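You operate a simulated robot arm through the tools that you are given. There is no shell and no other tool.

You are at the controls of a simulated robot arm. One attempt, no reset.

## Task
Load the grey tie cassette into the empty feeder and set the ticket's tension.
Fine: shut the feeder door again.
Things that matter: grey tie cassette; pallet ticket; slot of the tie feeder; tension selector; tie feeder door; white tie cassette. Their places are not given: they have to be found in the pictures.

Only the result counts: the job must be done as asked and must still hold three seconds after the hand-in. Knocking over, shifting, dropping, spilling or breaking anything else fails it.

## Robot
A 5-joint arm with a two-finger parallel gripper, fixed in place. Base frame: the origin is at the foot of the arm, x ahead of it, y to its left, z up. Units: cm, rad, N and s.
It reaches about 113.4 cm from its shoulder. Its first joint turns from -2.601 to 2.601 rad. Payload 1.57 kg.
Tool frame: the origin (TCP) lies between the finger pads and is the grasp point; the fingertips stand 3 cm ahead of it; z points along the fingers, y is the line along which they close. Largest opening 11 cm; finger width 2.4, thickness 1.2; the body of the gripper, 4.8 by 11.2 cm, starts 7.8 cm behind the TCP.
Orientation is that of the tool frame in the base frame, as a unit quaternion [w, x, y, z]. With the fingers straight down and closing along the base's y, the tool's x points along the base's -x, its y along +y and its z along -z.

## Interface
- The arm moves only by the tool step_arm. Its argument "plan" is a list of rows, each a list of 7 numbers: the turn, a rotation vector about the tool's x, y, z in rad, then the shift along the tool's x, y, z in cm, then the gripper command, from -1 (fully open) to 1 (shut), values between in proportion. In form: [[wx, wy, wz, tx, ty, tz, jaw], ...]. A call has 1 to 20 rows; each row is the pose to reach, as a shift and turn from the pose commanded when the call began, along the tool's axes at that moment. Rows are played at 5 a second. More than 5 cm and 0.15 rad between two rows, or a gripper value outside its range, and nothing of the call is played. Where a pose cannot be reached the arm comes as near as it can. A force on the tool above 40 N (or 10 N above the force at the start of the call, whichever is more), or a blocked arm, ends the call early, and 0.2 s more pass. Each finger travels about 7.2 cm/s and halts on what it meets, pressing with about 41 N; the grip force reading is that of the motor and also rises with nothing between the fingers. The clock runs only during rows and for 0.2 s after the last one: add rows that repeat a pose to give the fingers time. It gives the time, the measured TCP pose, the force on the tool (base axes), the opening and the grip force at its end, in the units of the frame above (readings bear some noise), with the torque about the TCP (base axes, N m) and any sound that the robot's microphone picked up, and new pictures: "pictures" is both (left out), scene, wrist or none.
- Cameras (640 x 400 px; columns grow to the right, rows downward): "scene" is fixed at [22.13, -65.11, 108.05]; the picture's right is [0.97, -0.25, 0.00], its down [-0.08, -0.31, -0.95] and it looks along [0.24, 0.92, -0.32] (base axes); focal length 340 px, centre (320, 200). "wrist" rides on the gripper at [7, 1.6, -14.1] in the tool frame; the picture's right is [-0.23, 0.97, 0.00], its down [-0.85, -0.20, -0.48] and it looks along [-0.47, -0.11, 0.88] (tool axes); focal length 222 px, centre (320, 200).
- lift_body(by): slides the trunk up (or, below 0, down) by that many cm; the arm rides with it, the base frame stays. It gives what a move gives, with no picture.
- probe_pixels(camera, pixels): for up to 12 pixels [column, row] of the newest picture of that camera ("zoom" is the newest enlarged one), the place [x, y, z] in the base frame of the surface seen there, good to about 0.2 cm. No time passes.
- enlarge(camera, box): a new picture of the part [left, top, right, bottom] of that camera's present view, enlarged. No time passes.
- hand_in(): hands the job in; it is judged then, once.

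Unless the task says otherwise, let go and move clear before handing in.

The tools are called after "Emit:" by a JSON object that holds its "api" and its "payload". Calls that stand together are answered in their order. step_arm: Moves the arm, as the interface text tells. Its arguments: {"type":"object","properties":{"plan":{"type":"array","items":{"type":"array","items":{"type":"number"}}},"pictures":{"type":"string","enum":["both","scene","wrist","none"]}},"required":["plan"]} The other tools are called the same way: lift_body (by) slides the trunk up or down; probe_pixels (camera, pixels) gives the place of the surface under pixels of a picture; enlarge (camera, box) takes an enlarged picture of a part of a camera's view; hand_in () hands the job in.

At the start:

```text
t: 0.0
eef_pos: [23.3, 53.15, 102.7]
tool_rot: [0.0, 0.0, 1.0, 0.0]
ft_force: [-0.2, -0.6, 0.9]
moment: [-0.01, 0.03, -0.01]
finger_gap: 11.0
gripper_force: 0.1
trunk travel left (down, up): [-76.0, 21.0]
```

scene: 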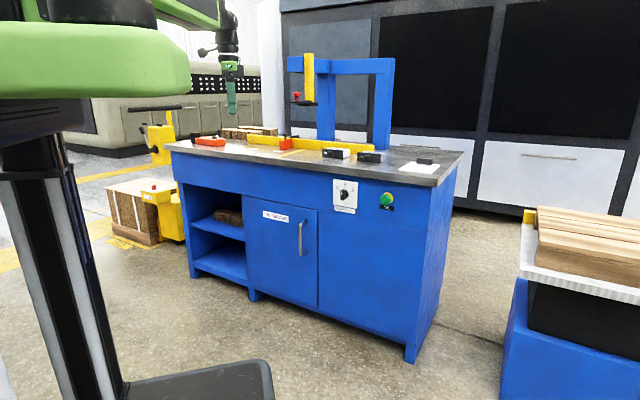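
wrist: 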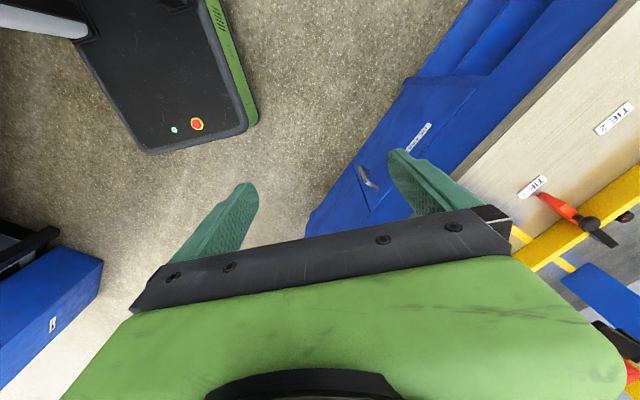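

The scene shows a blue workstation with a door (about 282,250), a selector (345,195), and small cassettes on the top (335,153; 370,157; 420,165). I'll enlarge these areas to read them.

Emit:
{"api": "enlarge", "payload": {"camera": "scene", "box": [280, 130, 460, 240]}}

Emit:
{"api": "enlarge", "payload": {"camera": "scene", "box": [160, 120, 340, 232]}}

Emit:
{"api": "enlarge", "payload": {"camera": "wrist", "box": [480, 0, 640, 100]}}

Emit:
{"api": "enlarge", "payload": {"camera": "scene", "box": [90, 80, 210, 250]}}

Emit:
{"api": "enlarge", "payload": {"camera": "scene", "box": [170, 180, 450, 355]}}

```text
3.56 times, centred on (370, 185) of scene
```

zoom: 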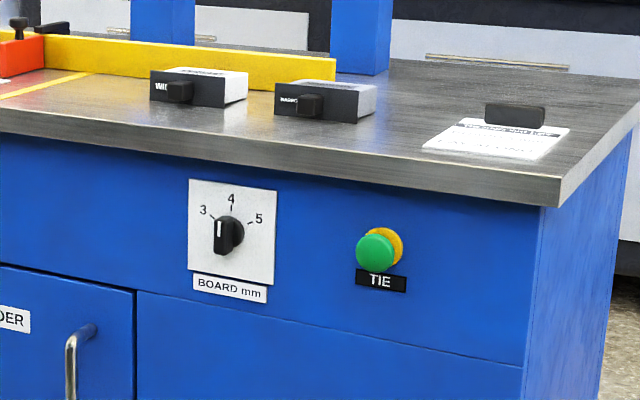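

```text
3.56 times, centred on (250, 176) of scene
```

zoom: 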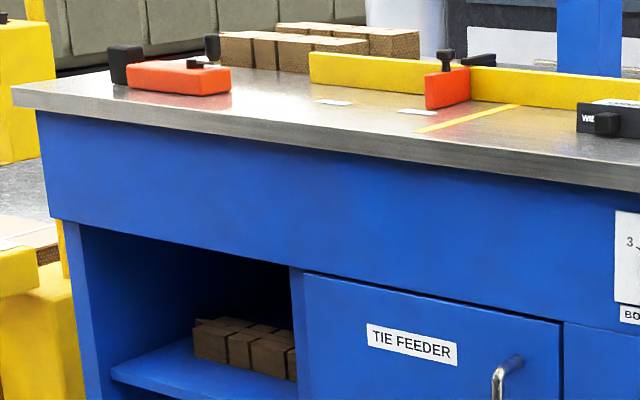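

```text
4.00 times, centred on (560, 50) of wrist
```

zoom: 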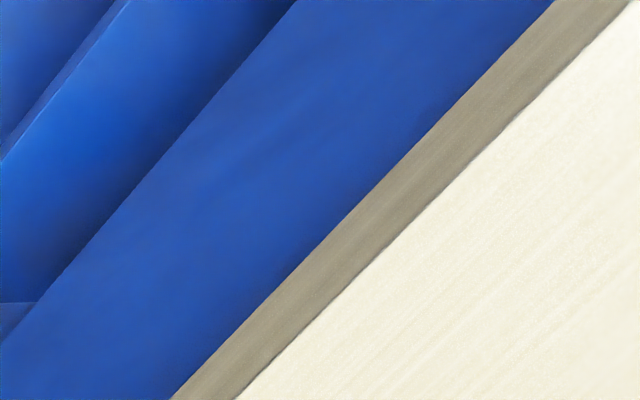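

```text
2.35 times, centred on (150, 165) of scene
```

zoom: 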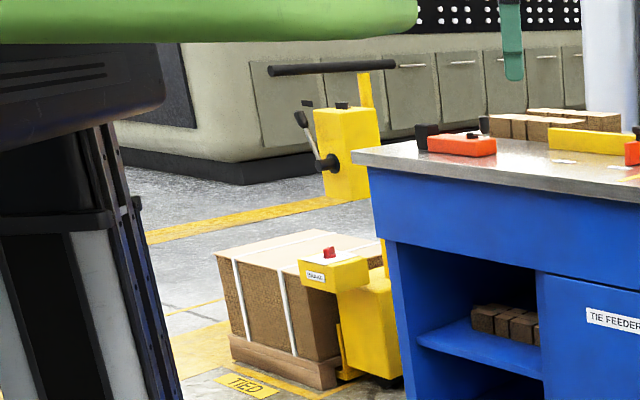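

```text
2.29 times, centred on (310, 268) of scene
```

zoom: 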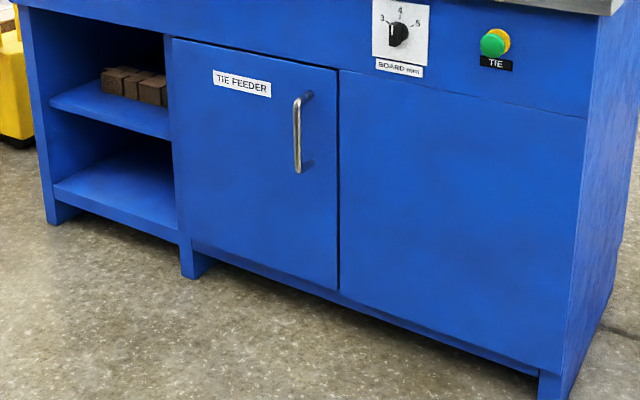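

Two cassettes sit on the worktop (zoom 200,88 and 325,100) and the ticket lies at the right under a weight (zoom 500,135). I'll look closer and probe positions.

Emit:
{"api": "enlarge", "payload": {"camera": "scene", "box": [390, 150, 454, 190]}}

Emit:
{"api": "enlarge", "payload": {"camera": "scene", "box": [316, 138, 396, 188]}}

Emit:
{"api": "probe_pixels", "payload": {"camera": "scene", "pixels": [[336, 150], [372, 154], [418, 169], [426, 160], [344, 195], [386, 200], [246, 185], [317, 210], [250, 293], [317, 307], [300, 238], [171, 150]]}}

Emit:
{"api": "probe_pixels", "payload": {"camera": "scene", "pixels": [[435, 186], [463, 152], [380, 140], [300, 145], [340, 240], [280, 270], [220, 265], [215, 225], [350, 290], [305, 220], [302, 255], [300, 150]]}}

```text
10.00 times, centred on (422, 170) of scene
```

zoom: 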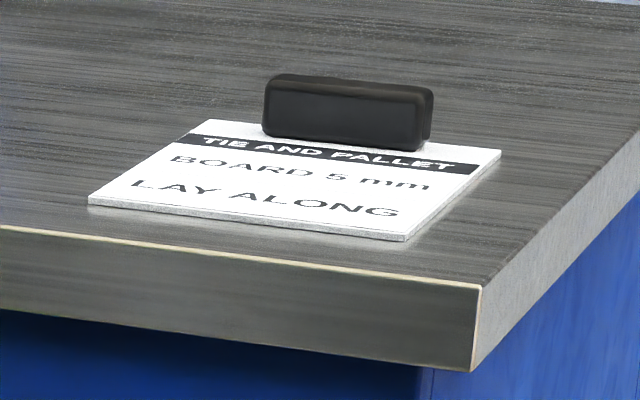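

```text
8.00 times, centred on (356, 163) of scene
```

zoom: 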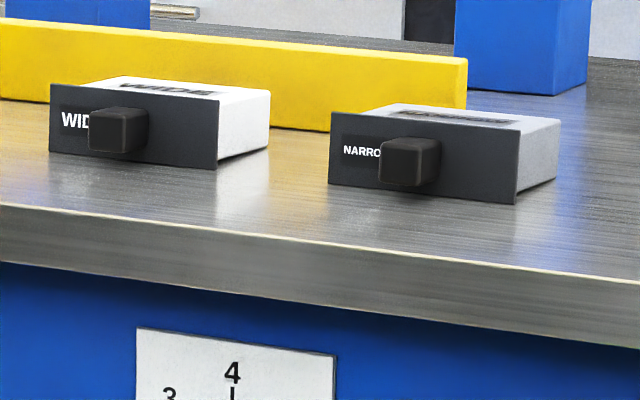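

```text
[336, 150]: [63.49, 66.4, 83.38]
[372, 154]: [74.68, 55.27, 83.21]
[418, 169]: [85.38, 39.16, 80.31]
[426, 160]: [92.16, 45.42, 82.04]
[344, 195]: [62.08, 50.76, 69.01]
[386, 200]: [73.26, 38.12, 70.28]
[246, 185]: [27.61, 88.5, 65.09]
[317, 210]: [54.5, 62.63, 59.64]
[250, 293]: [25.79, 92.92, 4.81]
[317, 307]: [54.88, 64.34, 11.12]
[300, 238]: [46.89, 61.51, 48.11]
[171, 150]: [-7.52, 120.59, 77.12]
```

```text
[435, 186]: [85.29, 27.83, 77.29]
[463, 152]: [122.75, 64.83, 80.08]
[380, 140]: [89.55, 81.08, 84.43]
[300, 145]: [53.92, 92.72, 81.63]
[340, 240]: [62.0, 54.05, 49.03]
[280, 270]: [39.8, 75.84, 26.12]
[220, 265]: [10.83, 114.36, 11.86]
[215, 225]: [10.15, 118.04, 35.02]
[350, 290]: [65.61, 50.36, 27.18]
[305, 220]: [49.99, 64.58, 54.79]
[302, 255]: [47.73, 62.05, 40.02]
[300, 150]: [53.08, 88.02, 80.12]
```

The ticket (zoom 300,180) reads BOARD 5 mm. The grey cassette is the right-hand NARROW one (372,157), and the white one is WIDE. I'll spin the tool and bring it toward the cabinet front so the wrist camera can look there.

Emit:
{"api": "step_arm", "payload": {"plan": [[0, 0, 0.147, -1.04, -0.82, 0.3, -1], [0, 0, 0.294, -2.09, -1.64, 0.6, -1], [0, 0, 0.442, -3.13, -2.47, 0.9, -1], [0, 0, 0.589, -4.18, -3.29, 1.2, -1], [0, 0, 0.736, -5.22, -4.11, 1.5, -1], [0, 0, 0.884, -6.26, -4.93, 1.8, -1], [0, 0, 1.031, -7.31, -5.75, 2.1, -1], [0, 0, 1.178, -8.35, -6.58, 2.4, -1], [0, 0, 1.325, -9.39, -7.4, 2.7, -1], [0, 0, 1.473, -10.44, -8.22, 3.0, -1], [0, 0, 1.62, -11.48, -9.04, 3.3, -1], [0, 0, 1.767, -12.53, -9.86, 3.6, -1], [0, 0, 1.914, -13.57, -10.69, 3.9, -1], [0, 0, 2.062, -14.61, -11.51, 4.2, -1], [0, 0, 2.209, -15.66, -12.33, 4.5, -1], [0, 0, 2.356, -16.7, -13.15, 4.7, -1]]}}

```text
t: 3.4
eef_pos: [44.79, 34.76, 102.65]
tool_rot: [-0.011, 0.914, 0.406, -0.003]
ft_force: [-0.4, 1.0, 0.3]
moment: [-0.01, 0.01, -0.04]
finger_gap: 10.98
gripper_force: 0.0
out of reach, approached as far as the arm can: row 1, 2, 3, 4, 5, 6, 7, 8, 9, 10, 11, 12, 13, 14, 15, 16
trunk travel left (down, up): [-76.0, 21.0]
```

scene: 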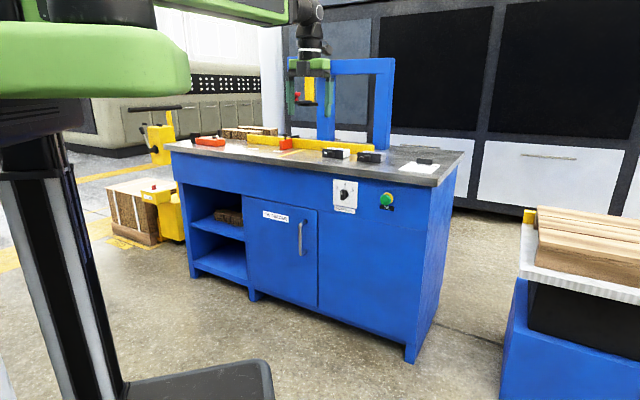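
wrist: 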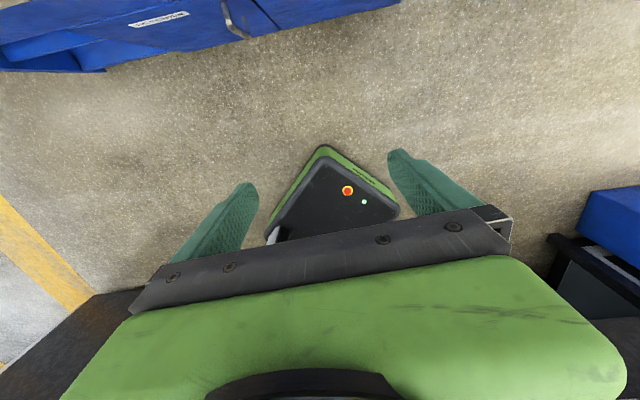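

The arm couldn't reach the lower pose from this trunk height; it stopped at (44.8, 34.8, 102.7), well clear of the cabinet. I'll lower the trunk so it works nearer door and selector height.

Emit:
{"api": "lift_body", "payload": {"by": -25}}

```text
t: 6.0
eef_pos: [44.81, 34.68, 77.72]
tool_rot: [-0.011, 0.913, 0.407, -0.003]
ft_force: [-0.8, 0.4, -0.4]
moment: [0.03, -0.01, 0.01]
finger_gap: 11.0
gripper_force: 0.1
trunk travel left (down, up): [-51.0, 46.0]
```

The TCP is now at (44.8, 34.7, 77.7) with the tool pointing down. I'll shift to azimuth 48° and tilt the tool level so the wrist camera faces the cabinet front.

Emit:
{"api": "step_arm", "payload": {"plan": [[0, 0, 0, 1.4, -3.4, 0, -1], [0, 0, 0, 2.8, -6.7, 0, -1], [0, 0, 0, 4.2, -10.1, 0, -1], [0, 0.14, 0, 4.2, -10.1, 1, -1], [0, 0.28, 0, 4.2, -10.1, 2, -1], [0, 0.42, 0, 4.2, -10.1, 3, -1], [0, 0.56, 0, 4.2, -10.1, 4, -1], [0, 0.7, 0, 4.2, -10.1, 5, -1], [0, 0.84, 0, 4.2, -10.1, 5, -1], [0, 0.98, 0, 4.2, -10.1, 5, -1], [0, 1.12, 0, 4.2, -10.1, 5, -1], [0, 1.26, 0, 4.2, -10.1, 5, -1], [0, 1.4, 0, 4.2, -10.1, 5, -1], [0, 1.5, 0, 4.2, -10.1, 5, -1], [0, 1.57, 0, 4.2, -10.1, 5, -1]]}}

```text
t: 9.2
eef_pos: [54.87, 57.7, 101.47]
tool_rot: [-0.301, 0.647, 0.288, 0.638]
ft_force: [0.7, 0.5, 1.2]
moment: [0.0, 0.01, 0.0]
finger_gap: 11.0
gripper_force: 0.0
out of reach, approached as far as the arm can: row 1, 2, 3, 4, 5, 6, 7, 8, 9, 10, 11, 12, 13, 14, 15
trunk travel left (down, up): [-51.0, 46.0]
```

scene: 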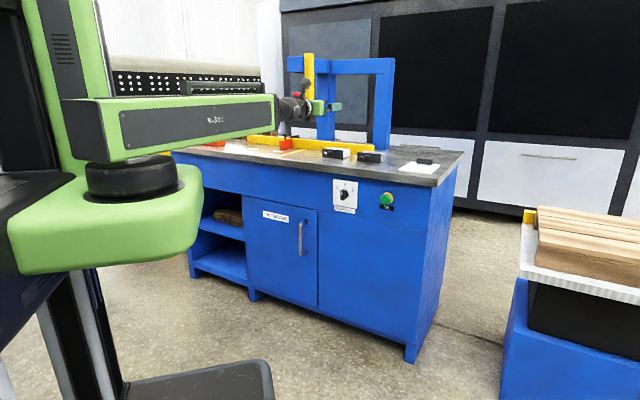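
wrist: 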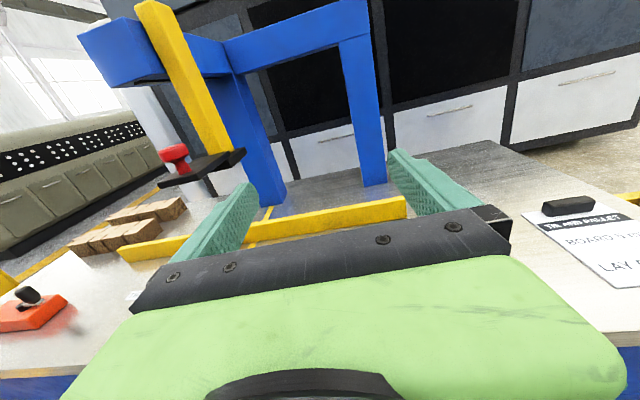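

The arm rose to z=101 with the TCP almost over the table edge, so the inner workspace is limited. I'll pull back along the tool axis to see how far it retracts before lowering the trunk.

Emit:
{"api": "step_arm", "payload": {"plan": [[0, 0, 0, 0, 0, -3, -1], [0, 0, 0, 0, 0, -6, -1], [0, 0, 0, 0, 0, -9, -1], [0, 0, 0, 0, 0, -12, -1], [0, 0, 0, 0, 0, -15, -1], [0, 0, 0, 0, 0, -18, -1]], "pictures": "none"}}

```text
t: 10.6
eef_pos: [54.64, 57.82, 101.64]
tool_rot: [-0.295, 0.648, 0.28, 0.644]
ft_force: [-0.7, 0.1, 0.6]
moment: [0.01, -0.01, -0.02]
finger_gap: 11.01
gripper_force: 0.0
out of reach, approached as far as the arm can: row 1, 2, 3, 4, 5, 6
trunk travel left (down, up): [-51.0, 46.0]
```

No movement, so this is a workspace limit. I'll look at the arm's posture to understand it.

Emit:
{"api": "enlarge", "payload": {"camera": "scene", "box": [0, 0, 360, 225]}}

Emit:
{"api": "probe_pixels", "payload": {"camera": "scene", "pixels": [[130, 190], [100, 220], [100, 130], [200, 125], [265, 115], [290, 108], [312, 108], [335, 107], [70, 50], [70, 150], [120, 160], [160, 135]]}}

```text
1.78 times, centred on (180, 112) of scene
```

zoom: 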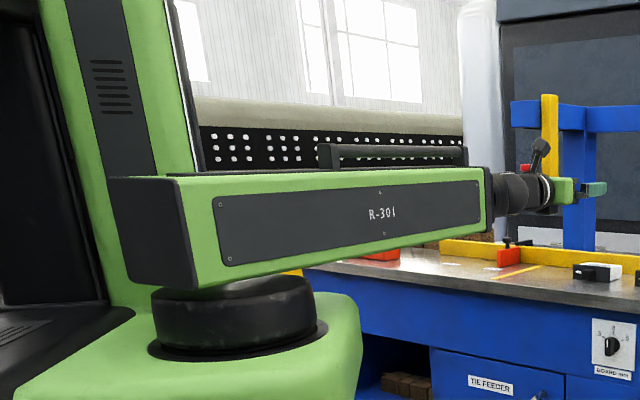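

```text
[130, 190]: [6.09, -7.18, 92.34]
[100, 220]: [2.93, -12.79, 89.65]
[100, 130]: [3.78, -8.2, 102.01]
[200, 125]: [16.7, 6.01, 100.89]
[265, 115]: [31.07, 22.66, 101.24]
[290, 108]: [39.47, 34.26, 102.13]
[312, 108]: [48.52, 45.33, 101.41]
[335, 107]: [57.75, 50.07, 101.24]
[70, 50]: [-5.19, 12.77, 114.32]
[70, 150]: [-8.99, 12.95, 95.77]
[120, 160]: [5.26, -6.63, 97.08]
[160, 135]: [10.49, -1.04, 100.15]
```

The arm is a telescoping boom on a turntable at z≈101, fully retracted now. I'll test small moves to see whether it can pitch and extend.

Emit:
{"api": "step_arm", "payload": {"plan": [[0, 0, 0, 1.5, 0, 1, -1], [0, 0, 0, 3, 0, 2, -1], [0, 0, 0, 5, 0, 3, -1]], "pictures": "none"}}

```text
t: 11.4
eef_pos: [56.63, 59.19, 101.64]
tool_rot: [-0.296, 0.648, 0.28, 0.644]
ft_force: [0.5, -0.4, 0.7]
moment: [0.01, 0.04, 0.03]
finger_gap: 10.98
gripper_force: 0.0
out of reach, approached as far as the arm can: row 1, 2, 3
trunk travel left (down, up): [-51.0, 46.0]
```

Only extension moved; height comes from the trunk and the tool's pitch (about 24 cm of lever). I'll spin the tool half a turn so the camera side faces down when level, then pitch down and lower.

Emit:
{"api": "step_arm", "payload": {"plan": [[0, 0, 0.149, 0, 0, 0, -1], [0, 0, 0.298, 0, 0, 0, -1], [0, 0, 0.447, 0, 0, 0, -1], [0, 0, 0.596, 0, 0, 0, -1], [0, 0, 0.745, 0, 0, 0, -1], [0, 0, 0.894, 0, 0, 0, -1], [0, 0, 1.043, 0, 0, 0, -1], [0, 0, 1.192, 0, 0, 0, -1], [0, 0, 1.341, 0, 0, 0, -1], [0, 0, 1.49, 0, 0, 0, -1], [0, 0, 1.639, 0, 0, 0, -1], [0, 0, 1.788, 0, 0, 0, -1], [0, 0, 1.937, 0, 0, 0, -1], [0, 0, 2.086, 0, 0, 0, -1], [0, 0, 2.235, 0, 0, 0, -1], [0, 0, 2.384, 0, 0, 0, -1], [0, 0, 2.533, 0, 0, 0, -1], [0, 0, 2.682, 0, 0, 0, -1], [0, 0, 2.831, 0, 0, 0, -1], [0, 0, 2.98, 0, 0, 0, -1]], "pictures": "wrist"}}

```text
t: 15.6
eef_pos: [57.02, 58.43, 101.47]
tool_rot: [0.691, -0.414, 0.572, 0.151]
ft_force: [-0.1, 0.7, -0.8]
moment: [-0.01, -0.03, 0.02]
finger_gap: 10.98
gripper_force: 0.1
out of reach, approached as far as the arm can: row 19, 20
trunk travel left (down, up): [-51.0, 46.0]
```

wrist: 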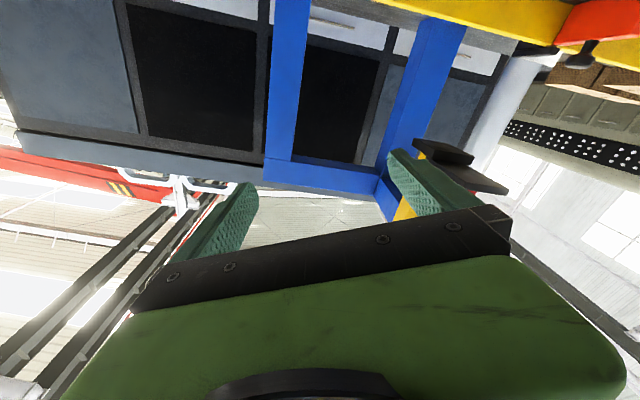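

The spin hit a roll limit 23° short of the mark. I'll unwind the other way to get the same orientation from the opposite side.

Emit:
{"api": "step_arm", "payload": {"plan": [[0, 0, -0.149, 0, 0, 0, -1], [0, 0, -0.298, 0, 0, 0, -1], [0, 0, -0.447, 0, 0, 0, -1], [0, 0, -0.596, 0, 0, 0, -1], [0, 0, -0.745, 0, 0, 0, -1], [0, 0, -0.894, 0, 0, 0, -1], [0, 0, -1.043, 0, 0, 0, -1], [0, 0, -1.192, 0, 0, 0, -1], [0, 0, -1.341, 0, 0, 0, -1], [0, 0, -1.49, 0, 0, 0, -1], [0, 0, -1.639, 0, 0, 0, -1], [0, 0, -1.788, 0, 0, 0, -1], [0, 0, -1.937, 0, 0, 0, -1], [0, 0, -2.086, 0, 0, 0, -1], [0, 0, -2.235, 0, 0, 0, -1], [0, 0, -2.384, 0, 0, 0, -1], [0, 0, -2.533, 0, 0, 0, -1], [0, 0, -2.682, 0, 0, 0, -1], [0, 0, -2.831, 0, 0, 0, -1], [0, 0, -2.98, 0, 0, 0, -1]], "pictures": "none"}}

Emit:
{"api": "step_arm", "payload": {"plan": [[0, 0, -0.149, 0, 0, 0, -1], [0, 0, -0.298, 0, 0, 0, -1], [0, 0, -0.447, 0, 0, 0, -1], [0, 0, -0.596, 0, 0, 0, -1], [0, 0, -0.745, 0, 0, 0, -1], [0, 0, -0.894, 0, 0, 0, -1], [0, 0, -1.043, 0, 0, 0, -1], [0, 0, -1.192, 0, 0, 0, -1], [0, 0, -1.341, 0, 0, 0, -1], [0, 0, -1.49, 0, 0, 0, -1], [0, 0, -1.639, 0, 0, 0, -1], [0, 0, -1.788, 0, 0, 0, -1], [0, 0, -1.937, 0, 0, 0, -1], [0, 0, -2.086, 0, 0, 0, -1], [0, 0, -2.235, 0, 0, 0, -1], [0, 0, -2.384, 0, 0, 0, -1], [0, 0, -2.533, 0, 0, 0, -1], [0, 0, -2.682, 0, 0, 0, -1], [0, 0, -2.831, 0, 0, 0, -1], [0, 0, -2.89, 0, 0, 0, -1]], "pictures": "wrist"}}

```text
t: 19.8
eef_pos: [57.12, 58.4, 101.56]
tool_rot: [-0.206, 0.603, 0.369, 0.677]
ft_force: [-0.1, 0.5, 0.3]
moment: [-0.01, 0.0, -0.01]
finger_gap: 10.99
gripper_force: 0.1
trunk travel left (down, up): [-51.0, 46.0]
```

```text
t: 24.0
eef_pos: [57.21, 58.64, 101.66]
tool_rot: [0.648, -0.289, 0.644, 0.288]
ft_force: [0.5, 0.8, 0.0]
moment: [0.02, 0.0, 0.06]
finger_gap: 11.0
gripper_force: 0.0
trunk travel left (down, up): [-51.0, 46.0]
```

wrist: 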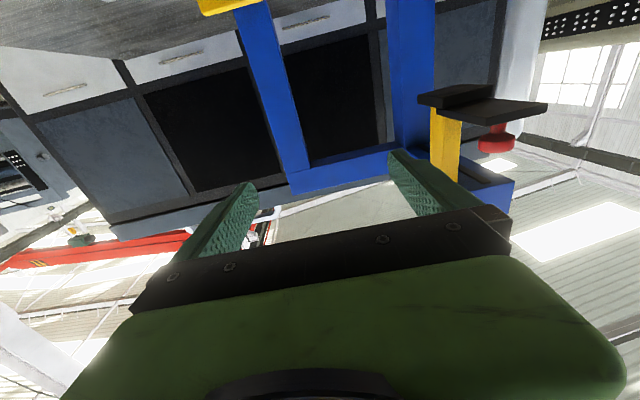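

The tool is now level with the camera side down. I'll pitch it down in front of the table, then lower the trunk and look at the door.

Emit:
{"api": "step_arm", "payload": {"plan": [[0, 0.14, 0, 3.33, 0.4, -0.7, -1], [0, 0.28, 0, 6.6, 0.8, -1.4, -1], [0, 0.42, 0, 9.75, 1.2, -2.6, -1], [0, 0.56, 0, 12.7, 1.6, -4.1, -1], [0, 0.7, 0, 15.4, 2.0, -6.1, -1], [0, 0.84, 0, 17.8, 2.4, -8.4, -1], [0, 0.98, 0, 19.85, 2.8, -11.1, -1], [0, 1.12, 0, 21.5, 3.1, -14.0, -1], [0, 1.26, 0, 22.75, 3.3, -17.1, -1]], "pictures": "none"}}

Emit:
{"api": "lift_body", "payload": {"by": -30}}

Emit:
{"api": "step_arm", "payload": {"plan": [[0, 0, 0, 0, 0, 0, -1]]}}

```text
t: 26.0
eef_pos: [43.05, 47.76, 78.89]
tool_rot: [0.14, -0.404, 0.902, 0.064]
ft_force: [-0.8, 0.1, -0.6]
moment: [0.0, 0.05, -0.02]
finger_gap: 10.99
gripper_force: 0.1
trunk travel left (down, up): [-51.0, 46.0]
```

```text
t: 29.0
eef_pos: [43.04, 47.61, 48.8]
tool_rot: [0.143, -0.404, 0.901, 0.064]
ft_force: [0.4, 0.2, -0.3]
moment: [-0.05, 0.01, -0.02]
finger_gap: 11.02
gripper_force: 0.1
trunk travel left (down, up): [-21.0, 76.0]
```

```text
t: 29.4
eef_pos: [43.04, 47.74, 48.94]
tool_rot: [0.142, -0.404, 0.901, 0.064]
ft_force: [-0.3, -0.5, 0.5]
moment: [0.0, 0.0, -0.01]
finger_gap: 11.01
gripper_force: 0.1
trunk travel left (down, up): [-21.0, 76.0]
```

scene: 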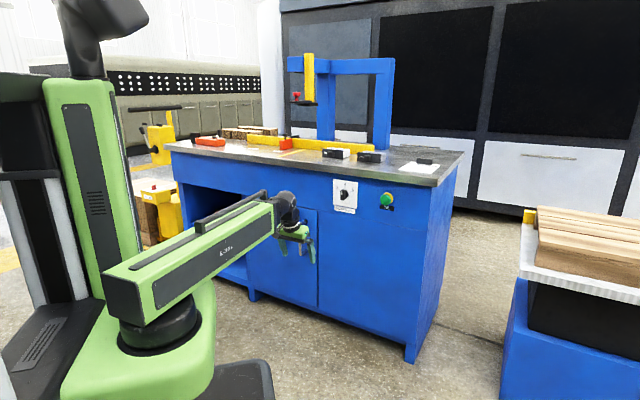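
wrist: 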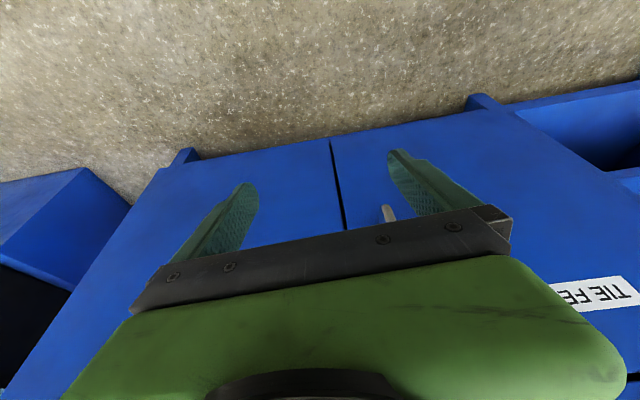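

The handle's end shows at wrist (388,212) with the door seam at (335,180). I'll probe the handle, the door face and its edges.

Emit:
{"api": "probe_pixels", "payload": {"camera": "wrist", "pixels": [[388, 210], [391, 217], [385, 207], [330, 142], [341, 200], [333, 160], [500, 112], [300, 180], [380, 180], [350, 215], [480, 110], [550, 200]]}}

Emit:
{"api": "enlarge", "payload": {"camera": "scene", "box": [240, 180, 352, 320]}}

```text
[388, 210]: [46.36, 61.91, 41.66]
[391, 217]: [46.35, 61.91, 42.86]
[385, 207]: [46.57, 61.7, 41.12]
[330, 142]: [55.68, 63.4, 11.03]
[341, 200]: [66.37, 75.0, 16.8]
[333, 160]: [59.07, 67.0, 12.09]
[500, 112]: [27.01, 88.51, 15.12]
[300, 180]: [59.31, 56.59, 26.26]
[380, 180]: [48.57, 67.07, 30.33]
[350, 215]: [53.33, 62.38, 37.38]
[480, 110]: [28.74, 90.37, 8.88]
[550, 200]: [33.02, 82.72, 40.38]
```

```text
2.86 times, centred on (296, 250) of scene
```

zoom: 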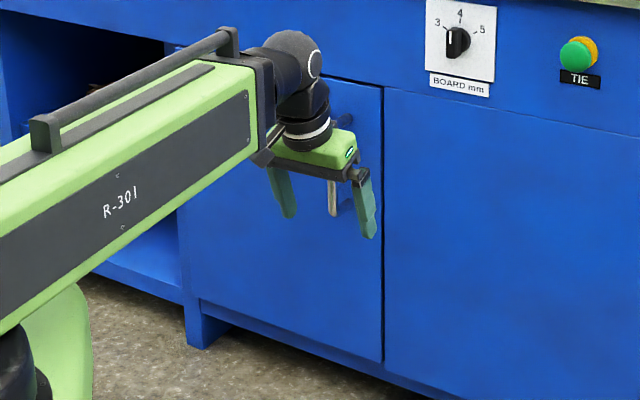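

The cabinet face lies on x+y≈115.7. The handle bar is near (46.7, 62.3) spanning z 40–55, and the hinge is near (27.5, 88.3). I'll raise the trunk 1 cm and take a pre-grasp pose in front of the bar.

Emit:
{"api": "lift_body", "payload": {"by": 1}}

Emit:
{"api": "step_arm", "payload": {"plan": [[-0.0128, 0.027, -0.04, -2.55, 3.13, 1.0, -1], [-0.0256, 0.054, -0.079, -5.1, 6.27, 2.0, -1], [-0.0256, 0.054, -0.079, -5.1, 6.27, 2.0, -1]]}}

```text
t: 30.0
eef_pos: [43.0, 47.86, 49.94]
tool_rot: [0.141, -0.405, 0.901, 0.064]
ft_force: [-0.1, 0.2, -1.1]
moment: [-0.01, 0.01, 0.01]
finger_gap: 11.01
gripper_force: 0.0
trunk travel left (down, up): [-22.0, 75.0]
```

```text
t: 30.8
eef_pos: [41.9, 56.08, 49.39]
tool_rot: [0.116, -0.443, 0.887, 0.059]
ft_force: [-0.5, -0.1, -0.5]
moment: [-0.01, -0.01, 0.0]
finger_gap: 10.99
gripper_force: 0.1
trunk travel left (down, up): [-22.0, 75.0]
```

scene: 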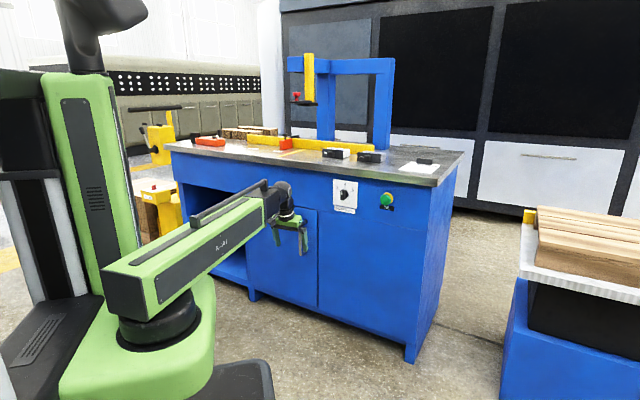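
wrist: 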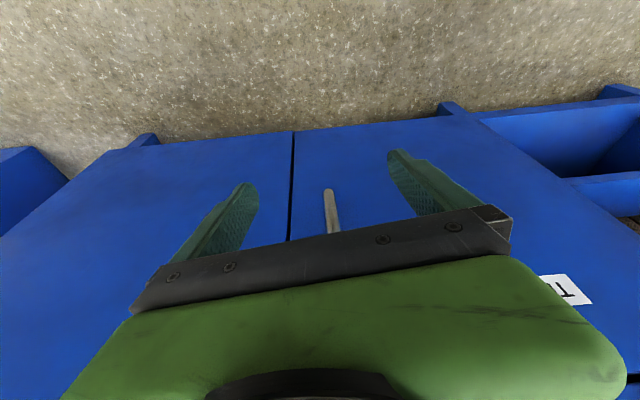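

The bar at wrist (331,210) sits between the fingers. I'll probe it precisely before advancing.

Emit:
{"api": "probe_pixels", "payload": {"camera": "wrist", "pixels": [[328, 195], [331, 210], [334, 228], [326, 210], [336, 210], [292, 180], [438, 117], [310, 230], [380, 220]]}}

Emit:
{"api": "enlarge", "payload": {"camera": "wrist", "box": [240, 120, 440, 245]}}

```text
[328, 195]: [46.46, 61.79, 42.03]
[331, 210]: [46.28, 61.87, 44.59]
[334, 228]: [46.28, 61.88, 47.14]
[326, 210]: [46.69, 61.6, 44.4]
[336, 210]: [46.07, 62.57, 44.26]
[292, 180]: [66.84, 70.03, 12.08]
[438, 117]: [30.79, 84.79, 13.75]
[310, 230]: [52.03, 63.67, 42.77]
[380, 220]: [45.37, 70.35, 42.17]
```

```text
3.20 times, centred on (340, 182) of wrist
```

zoom: 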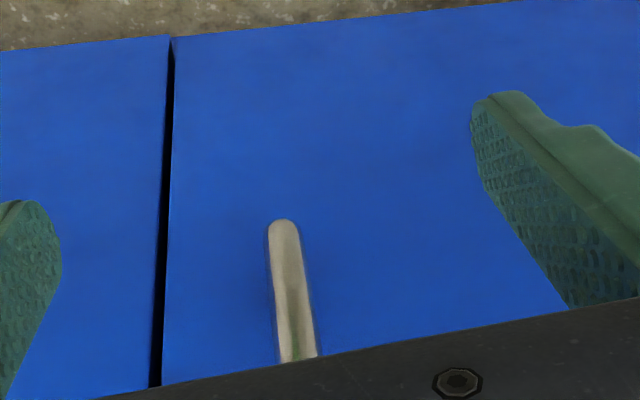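

The bar is centred about 7.9 cm ahead. I'll advance and close on it.

Emit:
{"api": "step_arm", "payload": {"plan": [[0, 0, 0, -2.5, -0.05, 0.68, -1], [0, 0, 0, -5.1, -0.1, 1.36, -1], [0, 0, 0, -7.59, -0.16, 2.03, -1], [0, 0, 0, -7.59, -0.16, 2.03, -1]], "pictures": "wrist"}}

Emit:
{"api": "step_arm", "payload": {"plan": [[0, 0, 0, 0, 0, 0, -0.5], [0, 0, 0, 0, 0, 0, 0], [0, 0, 0, 0, 0, 0, 0.5], [0, 0, 0, 0, 0, 0, 1], [0, 0, 0, 0, 0, 0, 1], [0, 0, 0, 0, 0, 0, 1], [0, 0, 0, 0, 0, 0, 1]]}}

```text
t: 31.8
eef_pos: [46.63, 62.3, 49.55]
tool_rot: [0.115, -0.442, 0.888, 0.058]
ft_force: [-0.8, 0.3, -0.3]
moment: [0.02, 0.0, -0.04]
finger_gap: 11.01
gripper_force: 0.0
trunk travel left (down, up): [-22.0, 75.0]
```

wrist: 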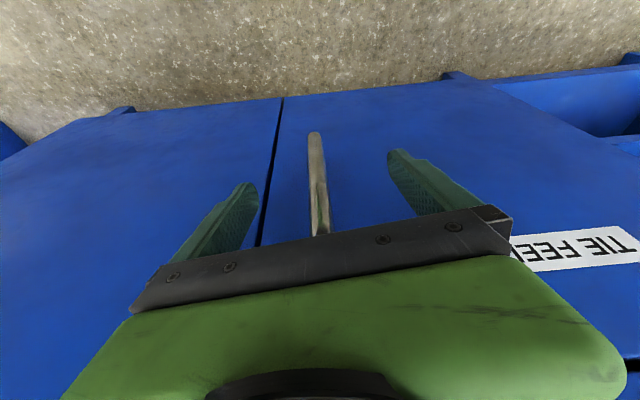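

```text
t: 33.4
eef_pos: [46.64, 62.23, 49.49]
tool_rot: [0.114, -0.443, 0.887, 0.058]
ft_force: [11.6, -13.7, -2.0]
moment: [0.13, -0.11, -0.08]
finger_gap: 1.59
gripper_force: 31.8
trunk travel left (down, up): [-22.0, 75.0]
```

scene: 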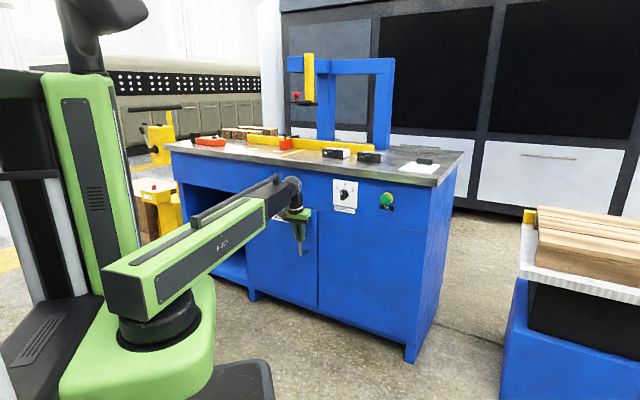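
wrist: 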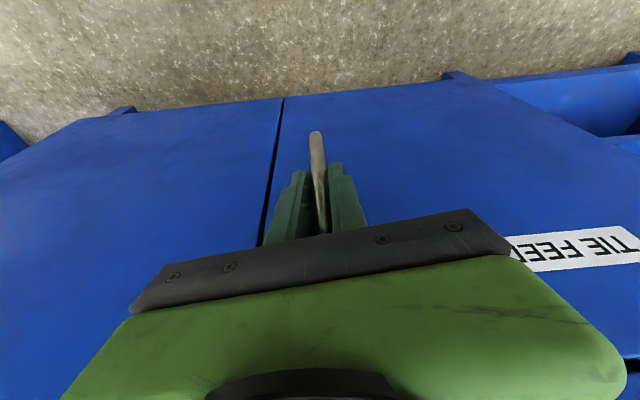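

The bar is gripped (gap 1.59 cm). I'll pull along the door's arc, starting with the first 15°.

Emit:
{"api": "step_arm", "payload": {"plan": [[-0.001, 0, -0.005, 1.3, 0.4, -0.35, 1], [-0.003, 0, -0.011, 2.58, 0.89, -0.69, 1], [-0.005, 0, -0.019, 3.83, 1.44, -1.03, 1], [-0.007, 0, -0.027, 5.05, 2.04, -1.35, 1], [-0.01, 0, -0.037, 6.26, 2.71, -1.68, 1], [-0.013, 0, -0.047, 7.45, 3.42, -2.0, 1]]}}

```text
t: 34.8
eef_pos: [39.58, 58.04, 49.5]
tool_rot: [0.112, -0.464, 0.876, 0.062]
ft_force: [11.7, -27.2, -5.1]
moment: [0.71, 0.35, -0.17]
finger_gap: 1.6
gripper_force: 31.6
trunk travel left (down, up): [-22.0, 75.0]
```

scene: 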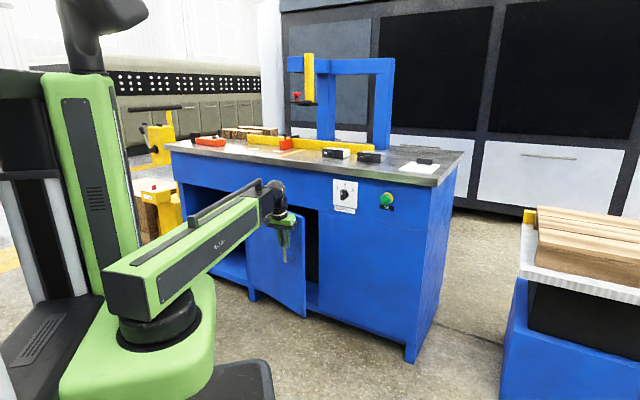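
wrist: 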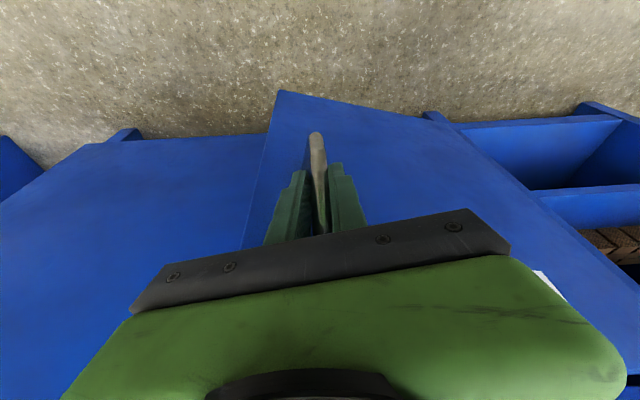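

The door is swinging open (about 15°), with a moderate side force pushing away from the hinge. I'll bias the path slightly outward and carry on to 30°, turning the hand with the door.

Emit:
{"api": "step_arm", "payload": {"plan": [[0, 0, 0.043, 1.17, 0.68, -0.31, 1], [-0.001, 0, 0.087, 2.33, 1.43, -0.62, 1], [-0.005, 0, 0.131, 3.36, 2.38, -0.9, 1], [-0.0085, 0, 0.175, 4.35, 3.38, -1.17, 1], [-0.013, 0, 0.22, 5.3, 4.42, -1.42, 1], [-0.0176, 0, 0.264, 6.2, 5.5, -1.66, 1]]}}

```text
t: 36.2
eef_pos: [31.33, 55.78, 49.42]
tool_rot: [0.1, -0.346, 0.929, 0.083]
ft_force: [-0.9, 1.8, -6.8]
moment: [-0.75, -2.61, 0.15]
finger_gap: 2.06
gripper_force: 33.5
trunk travel left (down, up): [-22.0, 75.0]
```

scene: 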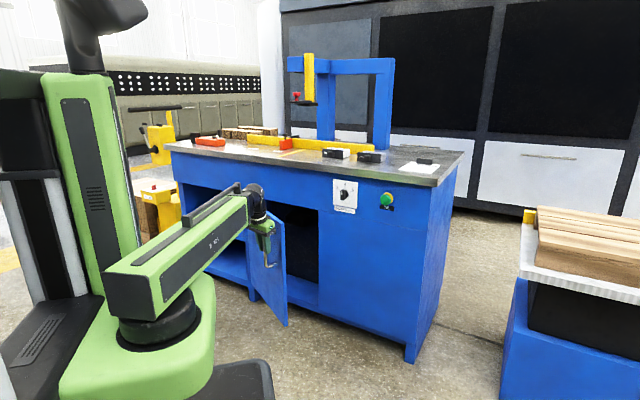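
wrist: 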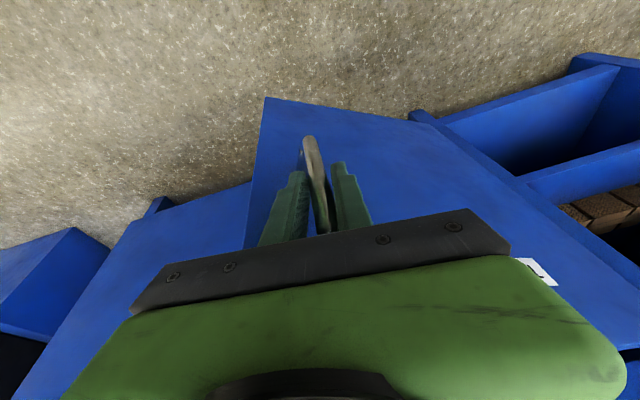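

The door is at about 30°. I'll loosen the grip, bring the tool vertical, and re-grip so I can keep turning with the door.

Emit:
{"api": "step_arm", "payload": {"plan": [[0, 0, 0, 0, 0, 0, 0.2], [0, 0, 0, 0, 0, 0, 0.2], [0.043, 0.12, 0, 0.1, -0.03, 0.4, 0.2], [0.0867, 0.247, 0, 0.2, -0.07, 0.79, 0.2], [0.0867, 0.247, 0, 0.2, -0.07, 0.79, 0.2]]}}

```text
t: 37.4
eef_pos: [31.35, 55.93, 48.68]
tool_rot: [-0.001, -0.349, 0.937, -0.001]
ft_force: [-0.4, -0.1, 0.0]
moment: [0.02, -0.02, -0.02]
finger_gap: 4.39
gripper_force: 0.2
trunk travel left (down, up): [-22.0, 75.0]
```

scene: 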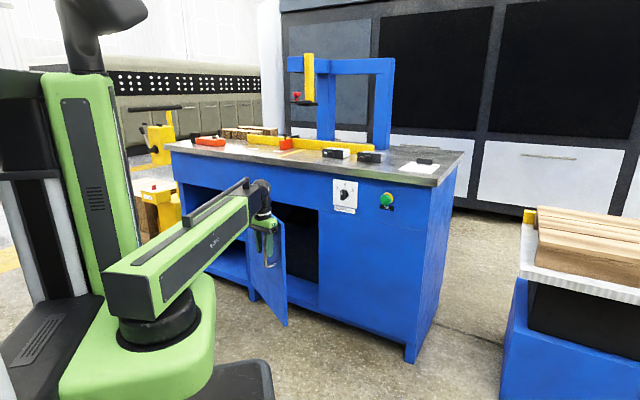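
wrist: 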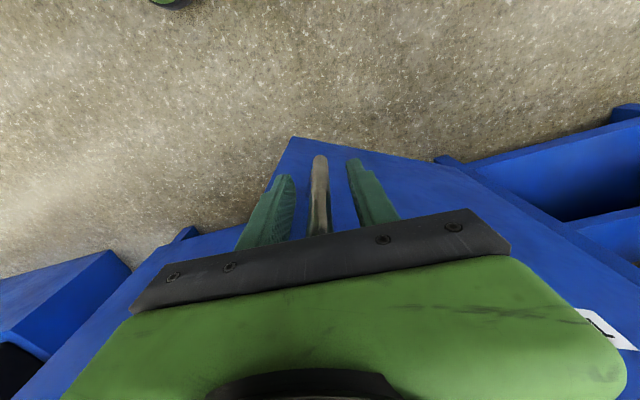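

The tool is vertical around the bar (wrist 320,190). I'll probe the bar and door edge to refine the arc.

Emit:
{"api": "probe_pixels", "payload": {"camera": "wrist", "pixels": [[320, 165], [320, 190], [321, 215], [292, 139], [270, 190], [435, 160], [370, 165], [460, 190]]}}

```text
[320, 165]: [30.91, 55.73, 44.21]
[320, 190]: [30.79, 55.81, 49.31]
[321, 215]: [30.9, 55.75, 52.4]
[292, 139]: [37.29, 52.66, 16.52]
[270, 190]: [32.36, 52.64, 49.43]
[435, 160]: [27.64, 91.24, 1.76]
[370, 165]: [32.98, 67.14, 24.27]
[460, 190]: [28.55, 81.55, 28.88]
```

Refined hinge is about (26.2, 89.55) with the door at 28°. I'll spin the hand parallel to the door and re-grip.

Emit:
{"api": "step_arm", "payload": {"plan": [[0, 0, 0.14, 0, 0, 0, 0.2], [0, 0, 0.28, 0, 0, 0, 0.2], [0, 0, 0.42, 0, 0, 0, 0.2], [0, 0, 0.42, 0, 0, 0, 0.6], [0, 0, 0.42, 0, 0, 0, 1], [0, 0, 0.42, 0, 0, 0, 1], [0, 0, 0.42, 0, 0, 0, 1], [0, 0, 0.42, 0, 0, 0, 1]], "pictures": "wrist"}}

```text
t: 39.2
eef_pos: [31.21, 55.97, 48.76]
tool_rot: [0.001, -0.146, 0.989, 0.001]
ft_force: [-3.1, 23.1, 9.3]
moment: [-2.12, -0.12, 0.14]
finger_gap: 1.59
gripper_force: 31.0
trunk travel left (down, up): [-22.0, 75.0]
```

wrist: 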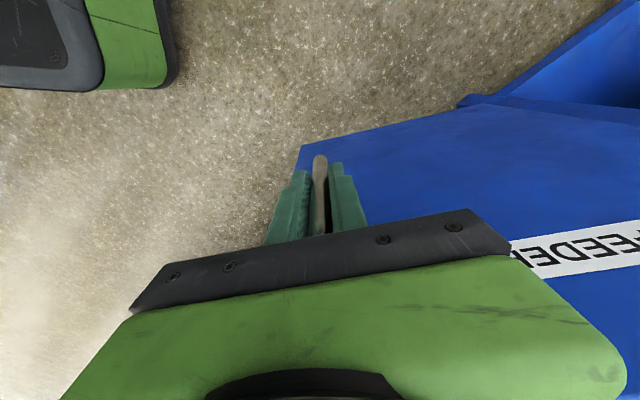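

Re-gripped, with about a 0.25 cm radius correction indicated by the 23 N side force. I'll continue along the arc to 50°.

Emit:
{"api": "step_arm", "payload": {"plan": [[0, 0, 0.058, 1.95, 0.5, 0, 1], [0, 0, 0.117, 3.87, 1.0, 0, 1], [0, 0, 0.16, 5.28, 1.43, 0, 1], [0, 0, 0.204, 6.68, 1.88, 0, 1], [0, 0, 0.248, 8.05, 2.42, 0, 1], [0, 0, 0.2915, 9.41, 3.0, 0, 1], [0, 0, 0.335, 10.73, 3.66, 0, 1], [0, 0, 0.379, 12.03, 4.35, 0, 1]]}}

```text
t: 41.0
eef_pos: [18.58, 56.63, 48.73]
tool_rot: [0.0, 0.043, 0.999, 0.002]
ft_force: [3.3, 21.4, 9.7]
moment: [-2.48, 0.27, 0.4]
finger_gap: 1.62
gripper_force: 31.5
trunk travel left (down, up): [-22.0, 75.0]
```

scene: 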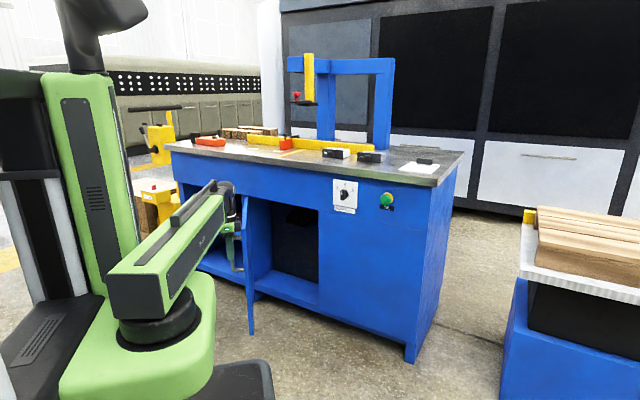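
wrist: 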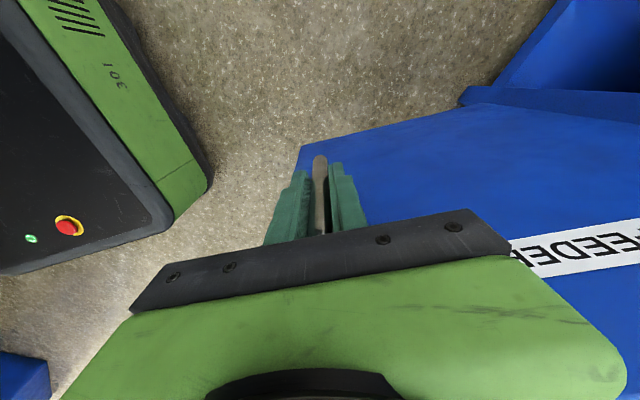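

The door is at 50° with steady forces. I'll continue to 80°.

Emit:
{"api": "step_arm", "payload": {"plan": [[0, 0, 0.0436, 1.45, 0.35, 0, 1], [0, 0, 0.0873, 2.9, 0.69, 0, 1], [0, 0, 0.131, 4.33, 1.08, 0, 1], [0, 0, 0.1745, 5.75, 1.49, 0, 1], [0, 0, 0.218, 7.14, 2.0, 0, 1], [0, 0, 0.262, 8.52, 2.53, 0, 1], [0, 0, 0.305, 9.86, 3.16, 0, 1], [0, 0, 0.349, 11.18, 3.82, 0, 1], [0, 0, 0.393, 12.46, 4.56, 0, 1], [0, 0, 0.436, 13.72, 5.33, 0, 1], [0, 0, 0.48, 14.93, 6.17, 0, 1], [0, 0, 0.524, 16.12, 7.03, 0, 1]]}}

```text
t: 43.6
eef_pos: [3.24, 65.02, 48.75]
tool_rot: [0.0, 0.301, 0.954, 0.0]
ft_force: [19.9, 22.0, 14.8]
moment: [-1.52, 0.53, 0.4]
finger_gap: 1.6
gripper_force: 31.6
trunk travel left (down, up): [-22.0, 75.0]
```

scene: 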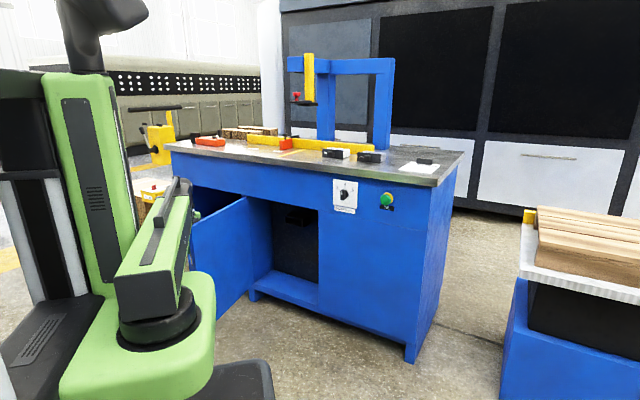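
wrist: 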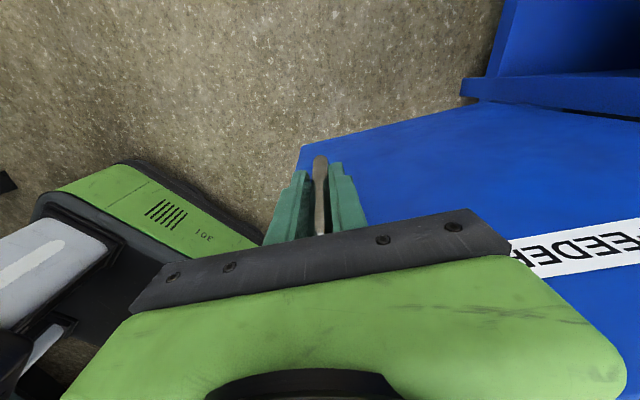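

The door is at about 80° and a dark feeder box is visible inside at scene (297,215). I'll push it to 95° and release.

Emit:
{"api": "step_arm", "payload": {"plan": [[0, 0, 0.0436, 1.4, 0.5, 0, 1], [0, 0, 0.0873, 2.91, 0.8, 0, 1], [0, 0, 0.131, 4.33, 1.2, 0, 1], [0, 0, 0.1745, 5.75, 1.6, 0, 1], [0, 0, 0.218, 7.14, 2.1, 0, 1], [0, 0, 0.262, 8.5, 2.64, 0, 1], [0, 0, 0.262, 8.5, 2.64, 0, 0.3], [0, 0, 0.262, 8.5, 2.64, 0, -0.2], [0, 0, 0.262, 8.5, 2.64, 0, -0.2]]}}

Emit:
{"api": "enlarge", "payload": {"camera": "scene", "box": [230, 180, 342, 320]}}

```text
t: 45.6
eef_pos: [-2.31, 71.95, 48.7]
tool_rot: [0.0, 0.422, 0.906, 0.0]
ft_force: [-1.0, -0.3, 0.8]
moment: [-0.02, 0.02, -0.02]
finger_gap: 6.6
gripper_force: 0.1
trunk travel left (down, up): [-22.0, 75.0]
```

scene: 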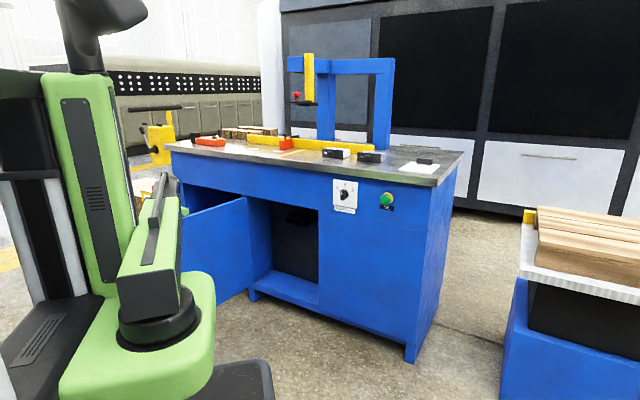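
wrist: 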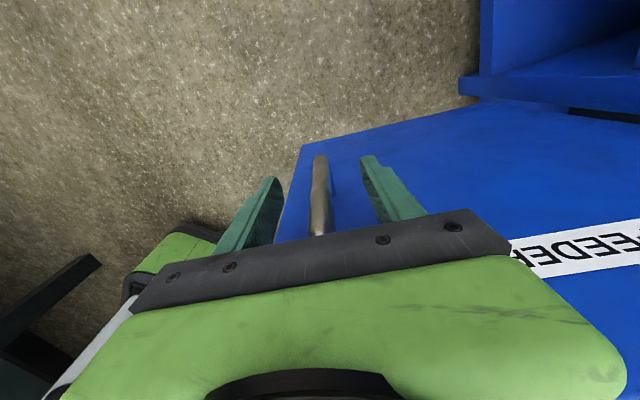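

```text
2.86 times, centred on (286, 250) of scene
```

zoom: 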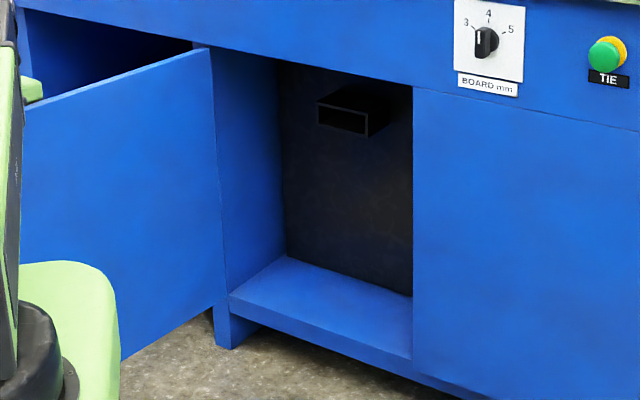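

The door is open about 95°. The slot is a dark box with an open front mounted inside (zoom 345,110). I'll raise the trunk off the handle and probe the slot.

Emit:
{"api": "probe_pixels", "payload": {"camera": "zoom", "pixels": [[318, 103], [366, 113], [319, 124], [365, 134], [342, 108], [342, 130], [388, 105], [340, 90], [340, 200], [345, 120], [410, 200], [285, 200]]}}

Emit:
{"api": "lift_body", "payload": {"by": 20}}

Emit:
{"api": "enlarge", "payload": {"camera": "scene", "box": [280, 195, 328, 225]}}

```text
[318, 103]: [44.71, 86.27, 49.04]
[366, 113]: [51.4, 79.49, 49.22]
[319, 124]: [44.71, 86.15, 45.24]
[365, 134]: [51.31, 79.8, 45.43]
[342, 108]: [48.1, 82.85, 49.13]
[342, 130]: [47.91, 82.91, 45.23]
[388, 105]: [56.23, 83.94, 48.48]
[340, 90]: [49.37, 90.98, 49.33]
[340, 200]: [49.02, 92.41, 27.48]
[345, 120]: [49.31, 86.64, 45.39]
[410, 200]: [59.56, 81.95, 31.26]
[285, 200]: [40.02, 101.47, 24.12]
```

```text
t: 47.7
eef_pos: [-2.37, 71.88, 68.59]
tool_rot: [0.0, 0.423, 0.906, 0.001]
ft_force: [-0.6, 0.5, -0.2]
moment: [-0.03, -0.02, 0.02]
finger_gap: 6.59
gripper_force: 0.1
trunk travel left (down, up): [-42.0, 55.0]
```

```text
13.33 times, centred on (304, 210) of scene
```

zoom: 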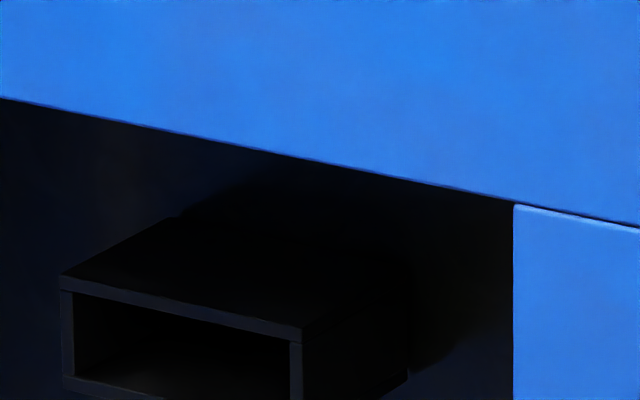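

The slot mouth is at about n=92.6 (x+y direction), s from −29.4 to −19.9, z 45.2–49.1, well inside the cabinet. Next I'll raise the trunk and swing over to inspect the grey cassette closely.

Emit:
{"api": "lift_body", "payload": {"by": 34}}

```text
t: 51.1
eef_pos: [-2.36, 71.93, 102.8]
tool_rot: [0.0, 0.423, 0.906, 0.0]
ft_force: [0.3, -0.1, -0.2]
moment: [-0.02, -0.03, 0.02]
finger_gap: 6.62
gripper_force: 0.0
trunk travel left (down, up): [-76.0, 21.0]
```

Trunk up. I'll swing over in front of the cassettes with the tool vertical.

Emit:
{"api": "step_arm", "payload": {"plan": [[0, 0, -0.1086, -4.28, 1.67, 0, -0.2], [0, 0, -0.2172, -8.56, 3.34, 0, -0.2], [0, 0, -0.3258, -12.84, 5.01, 0, -0.2], [0, 0, -0.4344, -17.12, 6.68, 0, -0.2], [0, 0, -0.543, -21.4, 8.35, 0, -0.2], [0, 0, -0.6516, -25.68, 10.02, 0, -0.2], [0, 0, -0.7602, -29.96, 11.69, 0, -0.2], [0, 0, -0.8688, -34.24, 13.36, 0, -0.2], [0, 0, -0.9774, -38.52, 15.03, 0, -0.2], [0, 0, -1.086, -42.8, 16.7, 0, -0.2], [0, 0, -1.1946, -47.08, 18.37, 0, -0.2], [0, 0, -1.3032, -51.36, 20.04, 0, -0.2], [0, 0, -1.4118, -55.64, 21.71, 0, -0.2], [0, 0, -1.52, -59.9, 23.4, 0, -0.2]]}}

```text
t: 54.1
eef_pos: [54.35, 41.14, 102.84]
tool_rot: [-0.001, -0.32, 0.948, 0.001]
ft_force: [0.2, -0.1, -0.6]
moment: [-0.03, 0.01, -0.01]
finger_gap: 6.57
gripper_force: 0.1
trunk travel left (down, up): [-76.0, 21.0]
```

scene: 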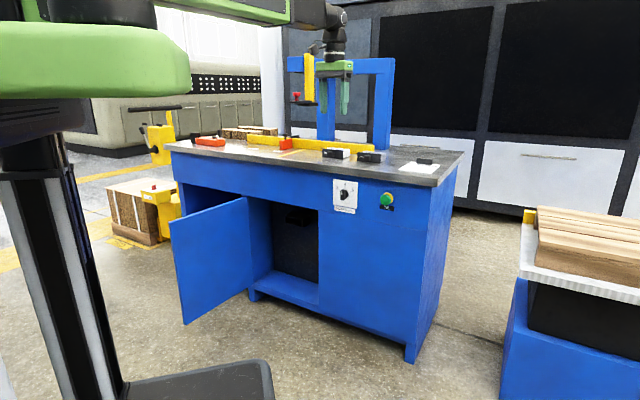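
wrist: 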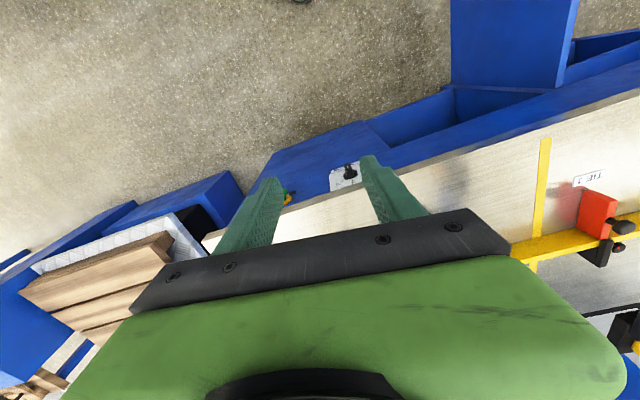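

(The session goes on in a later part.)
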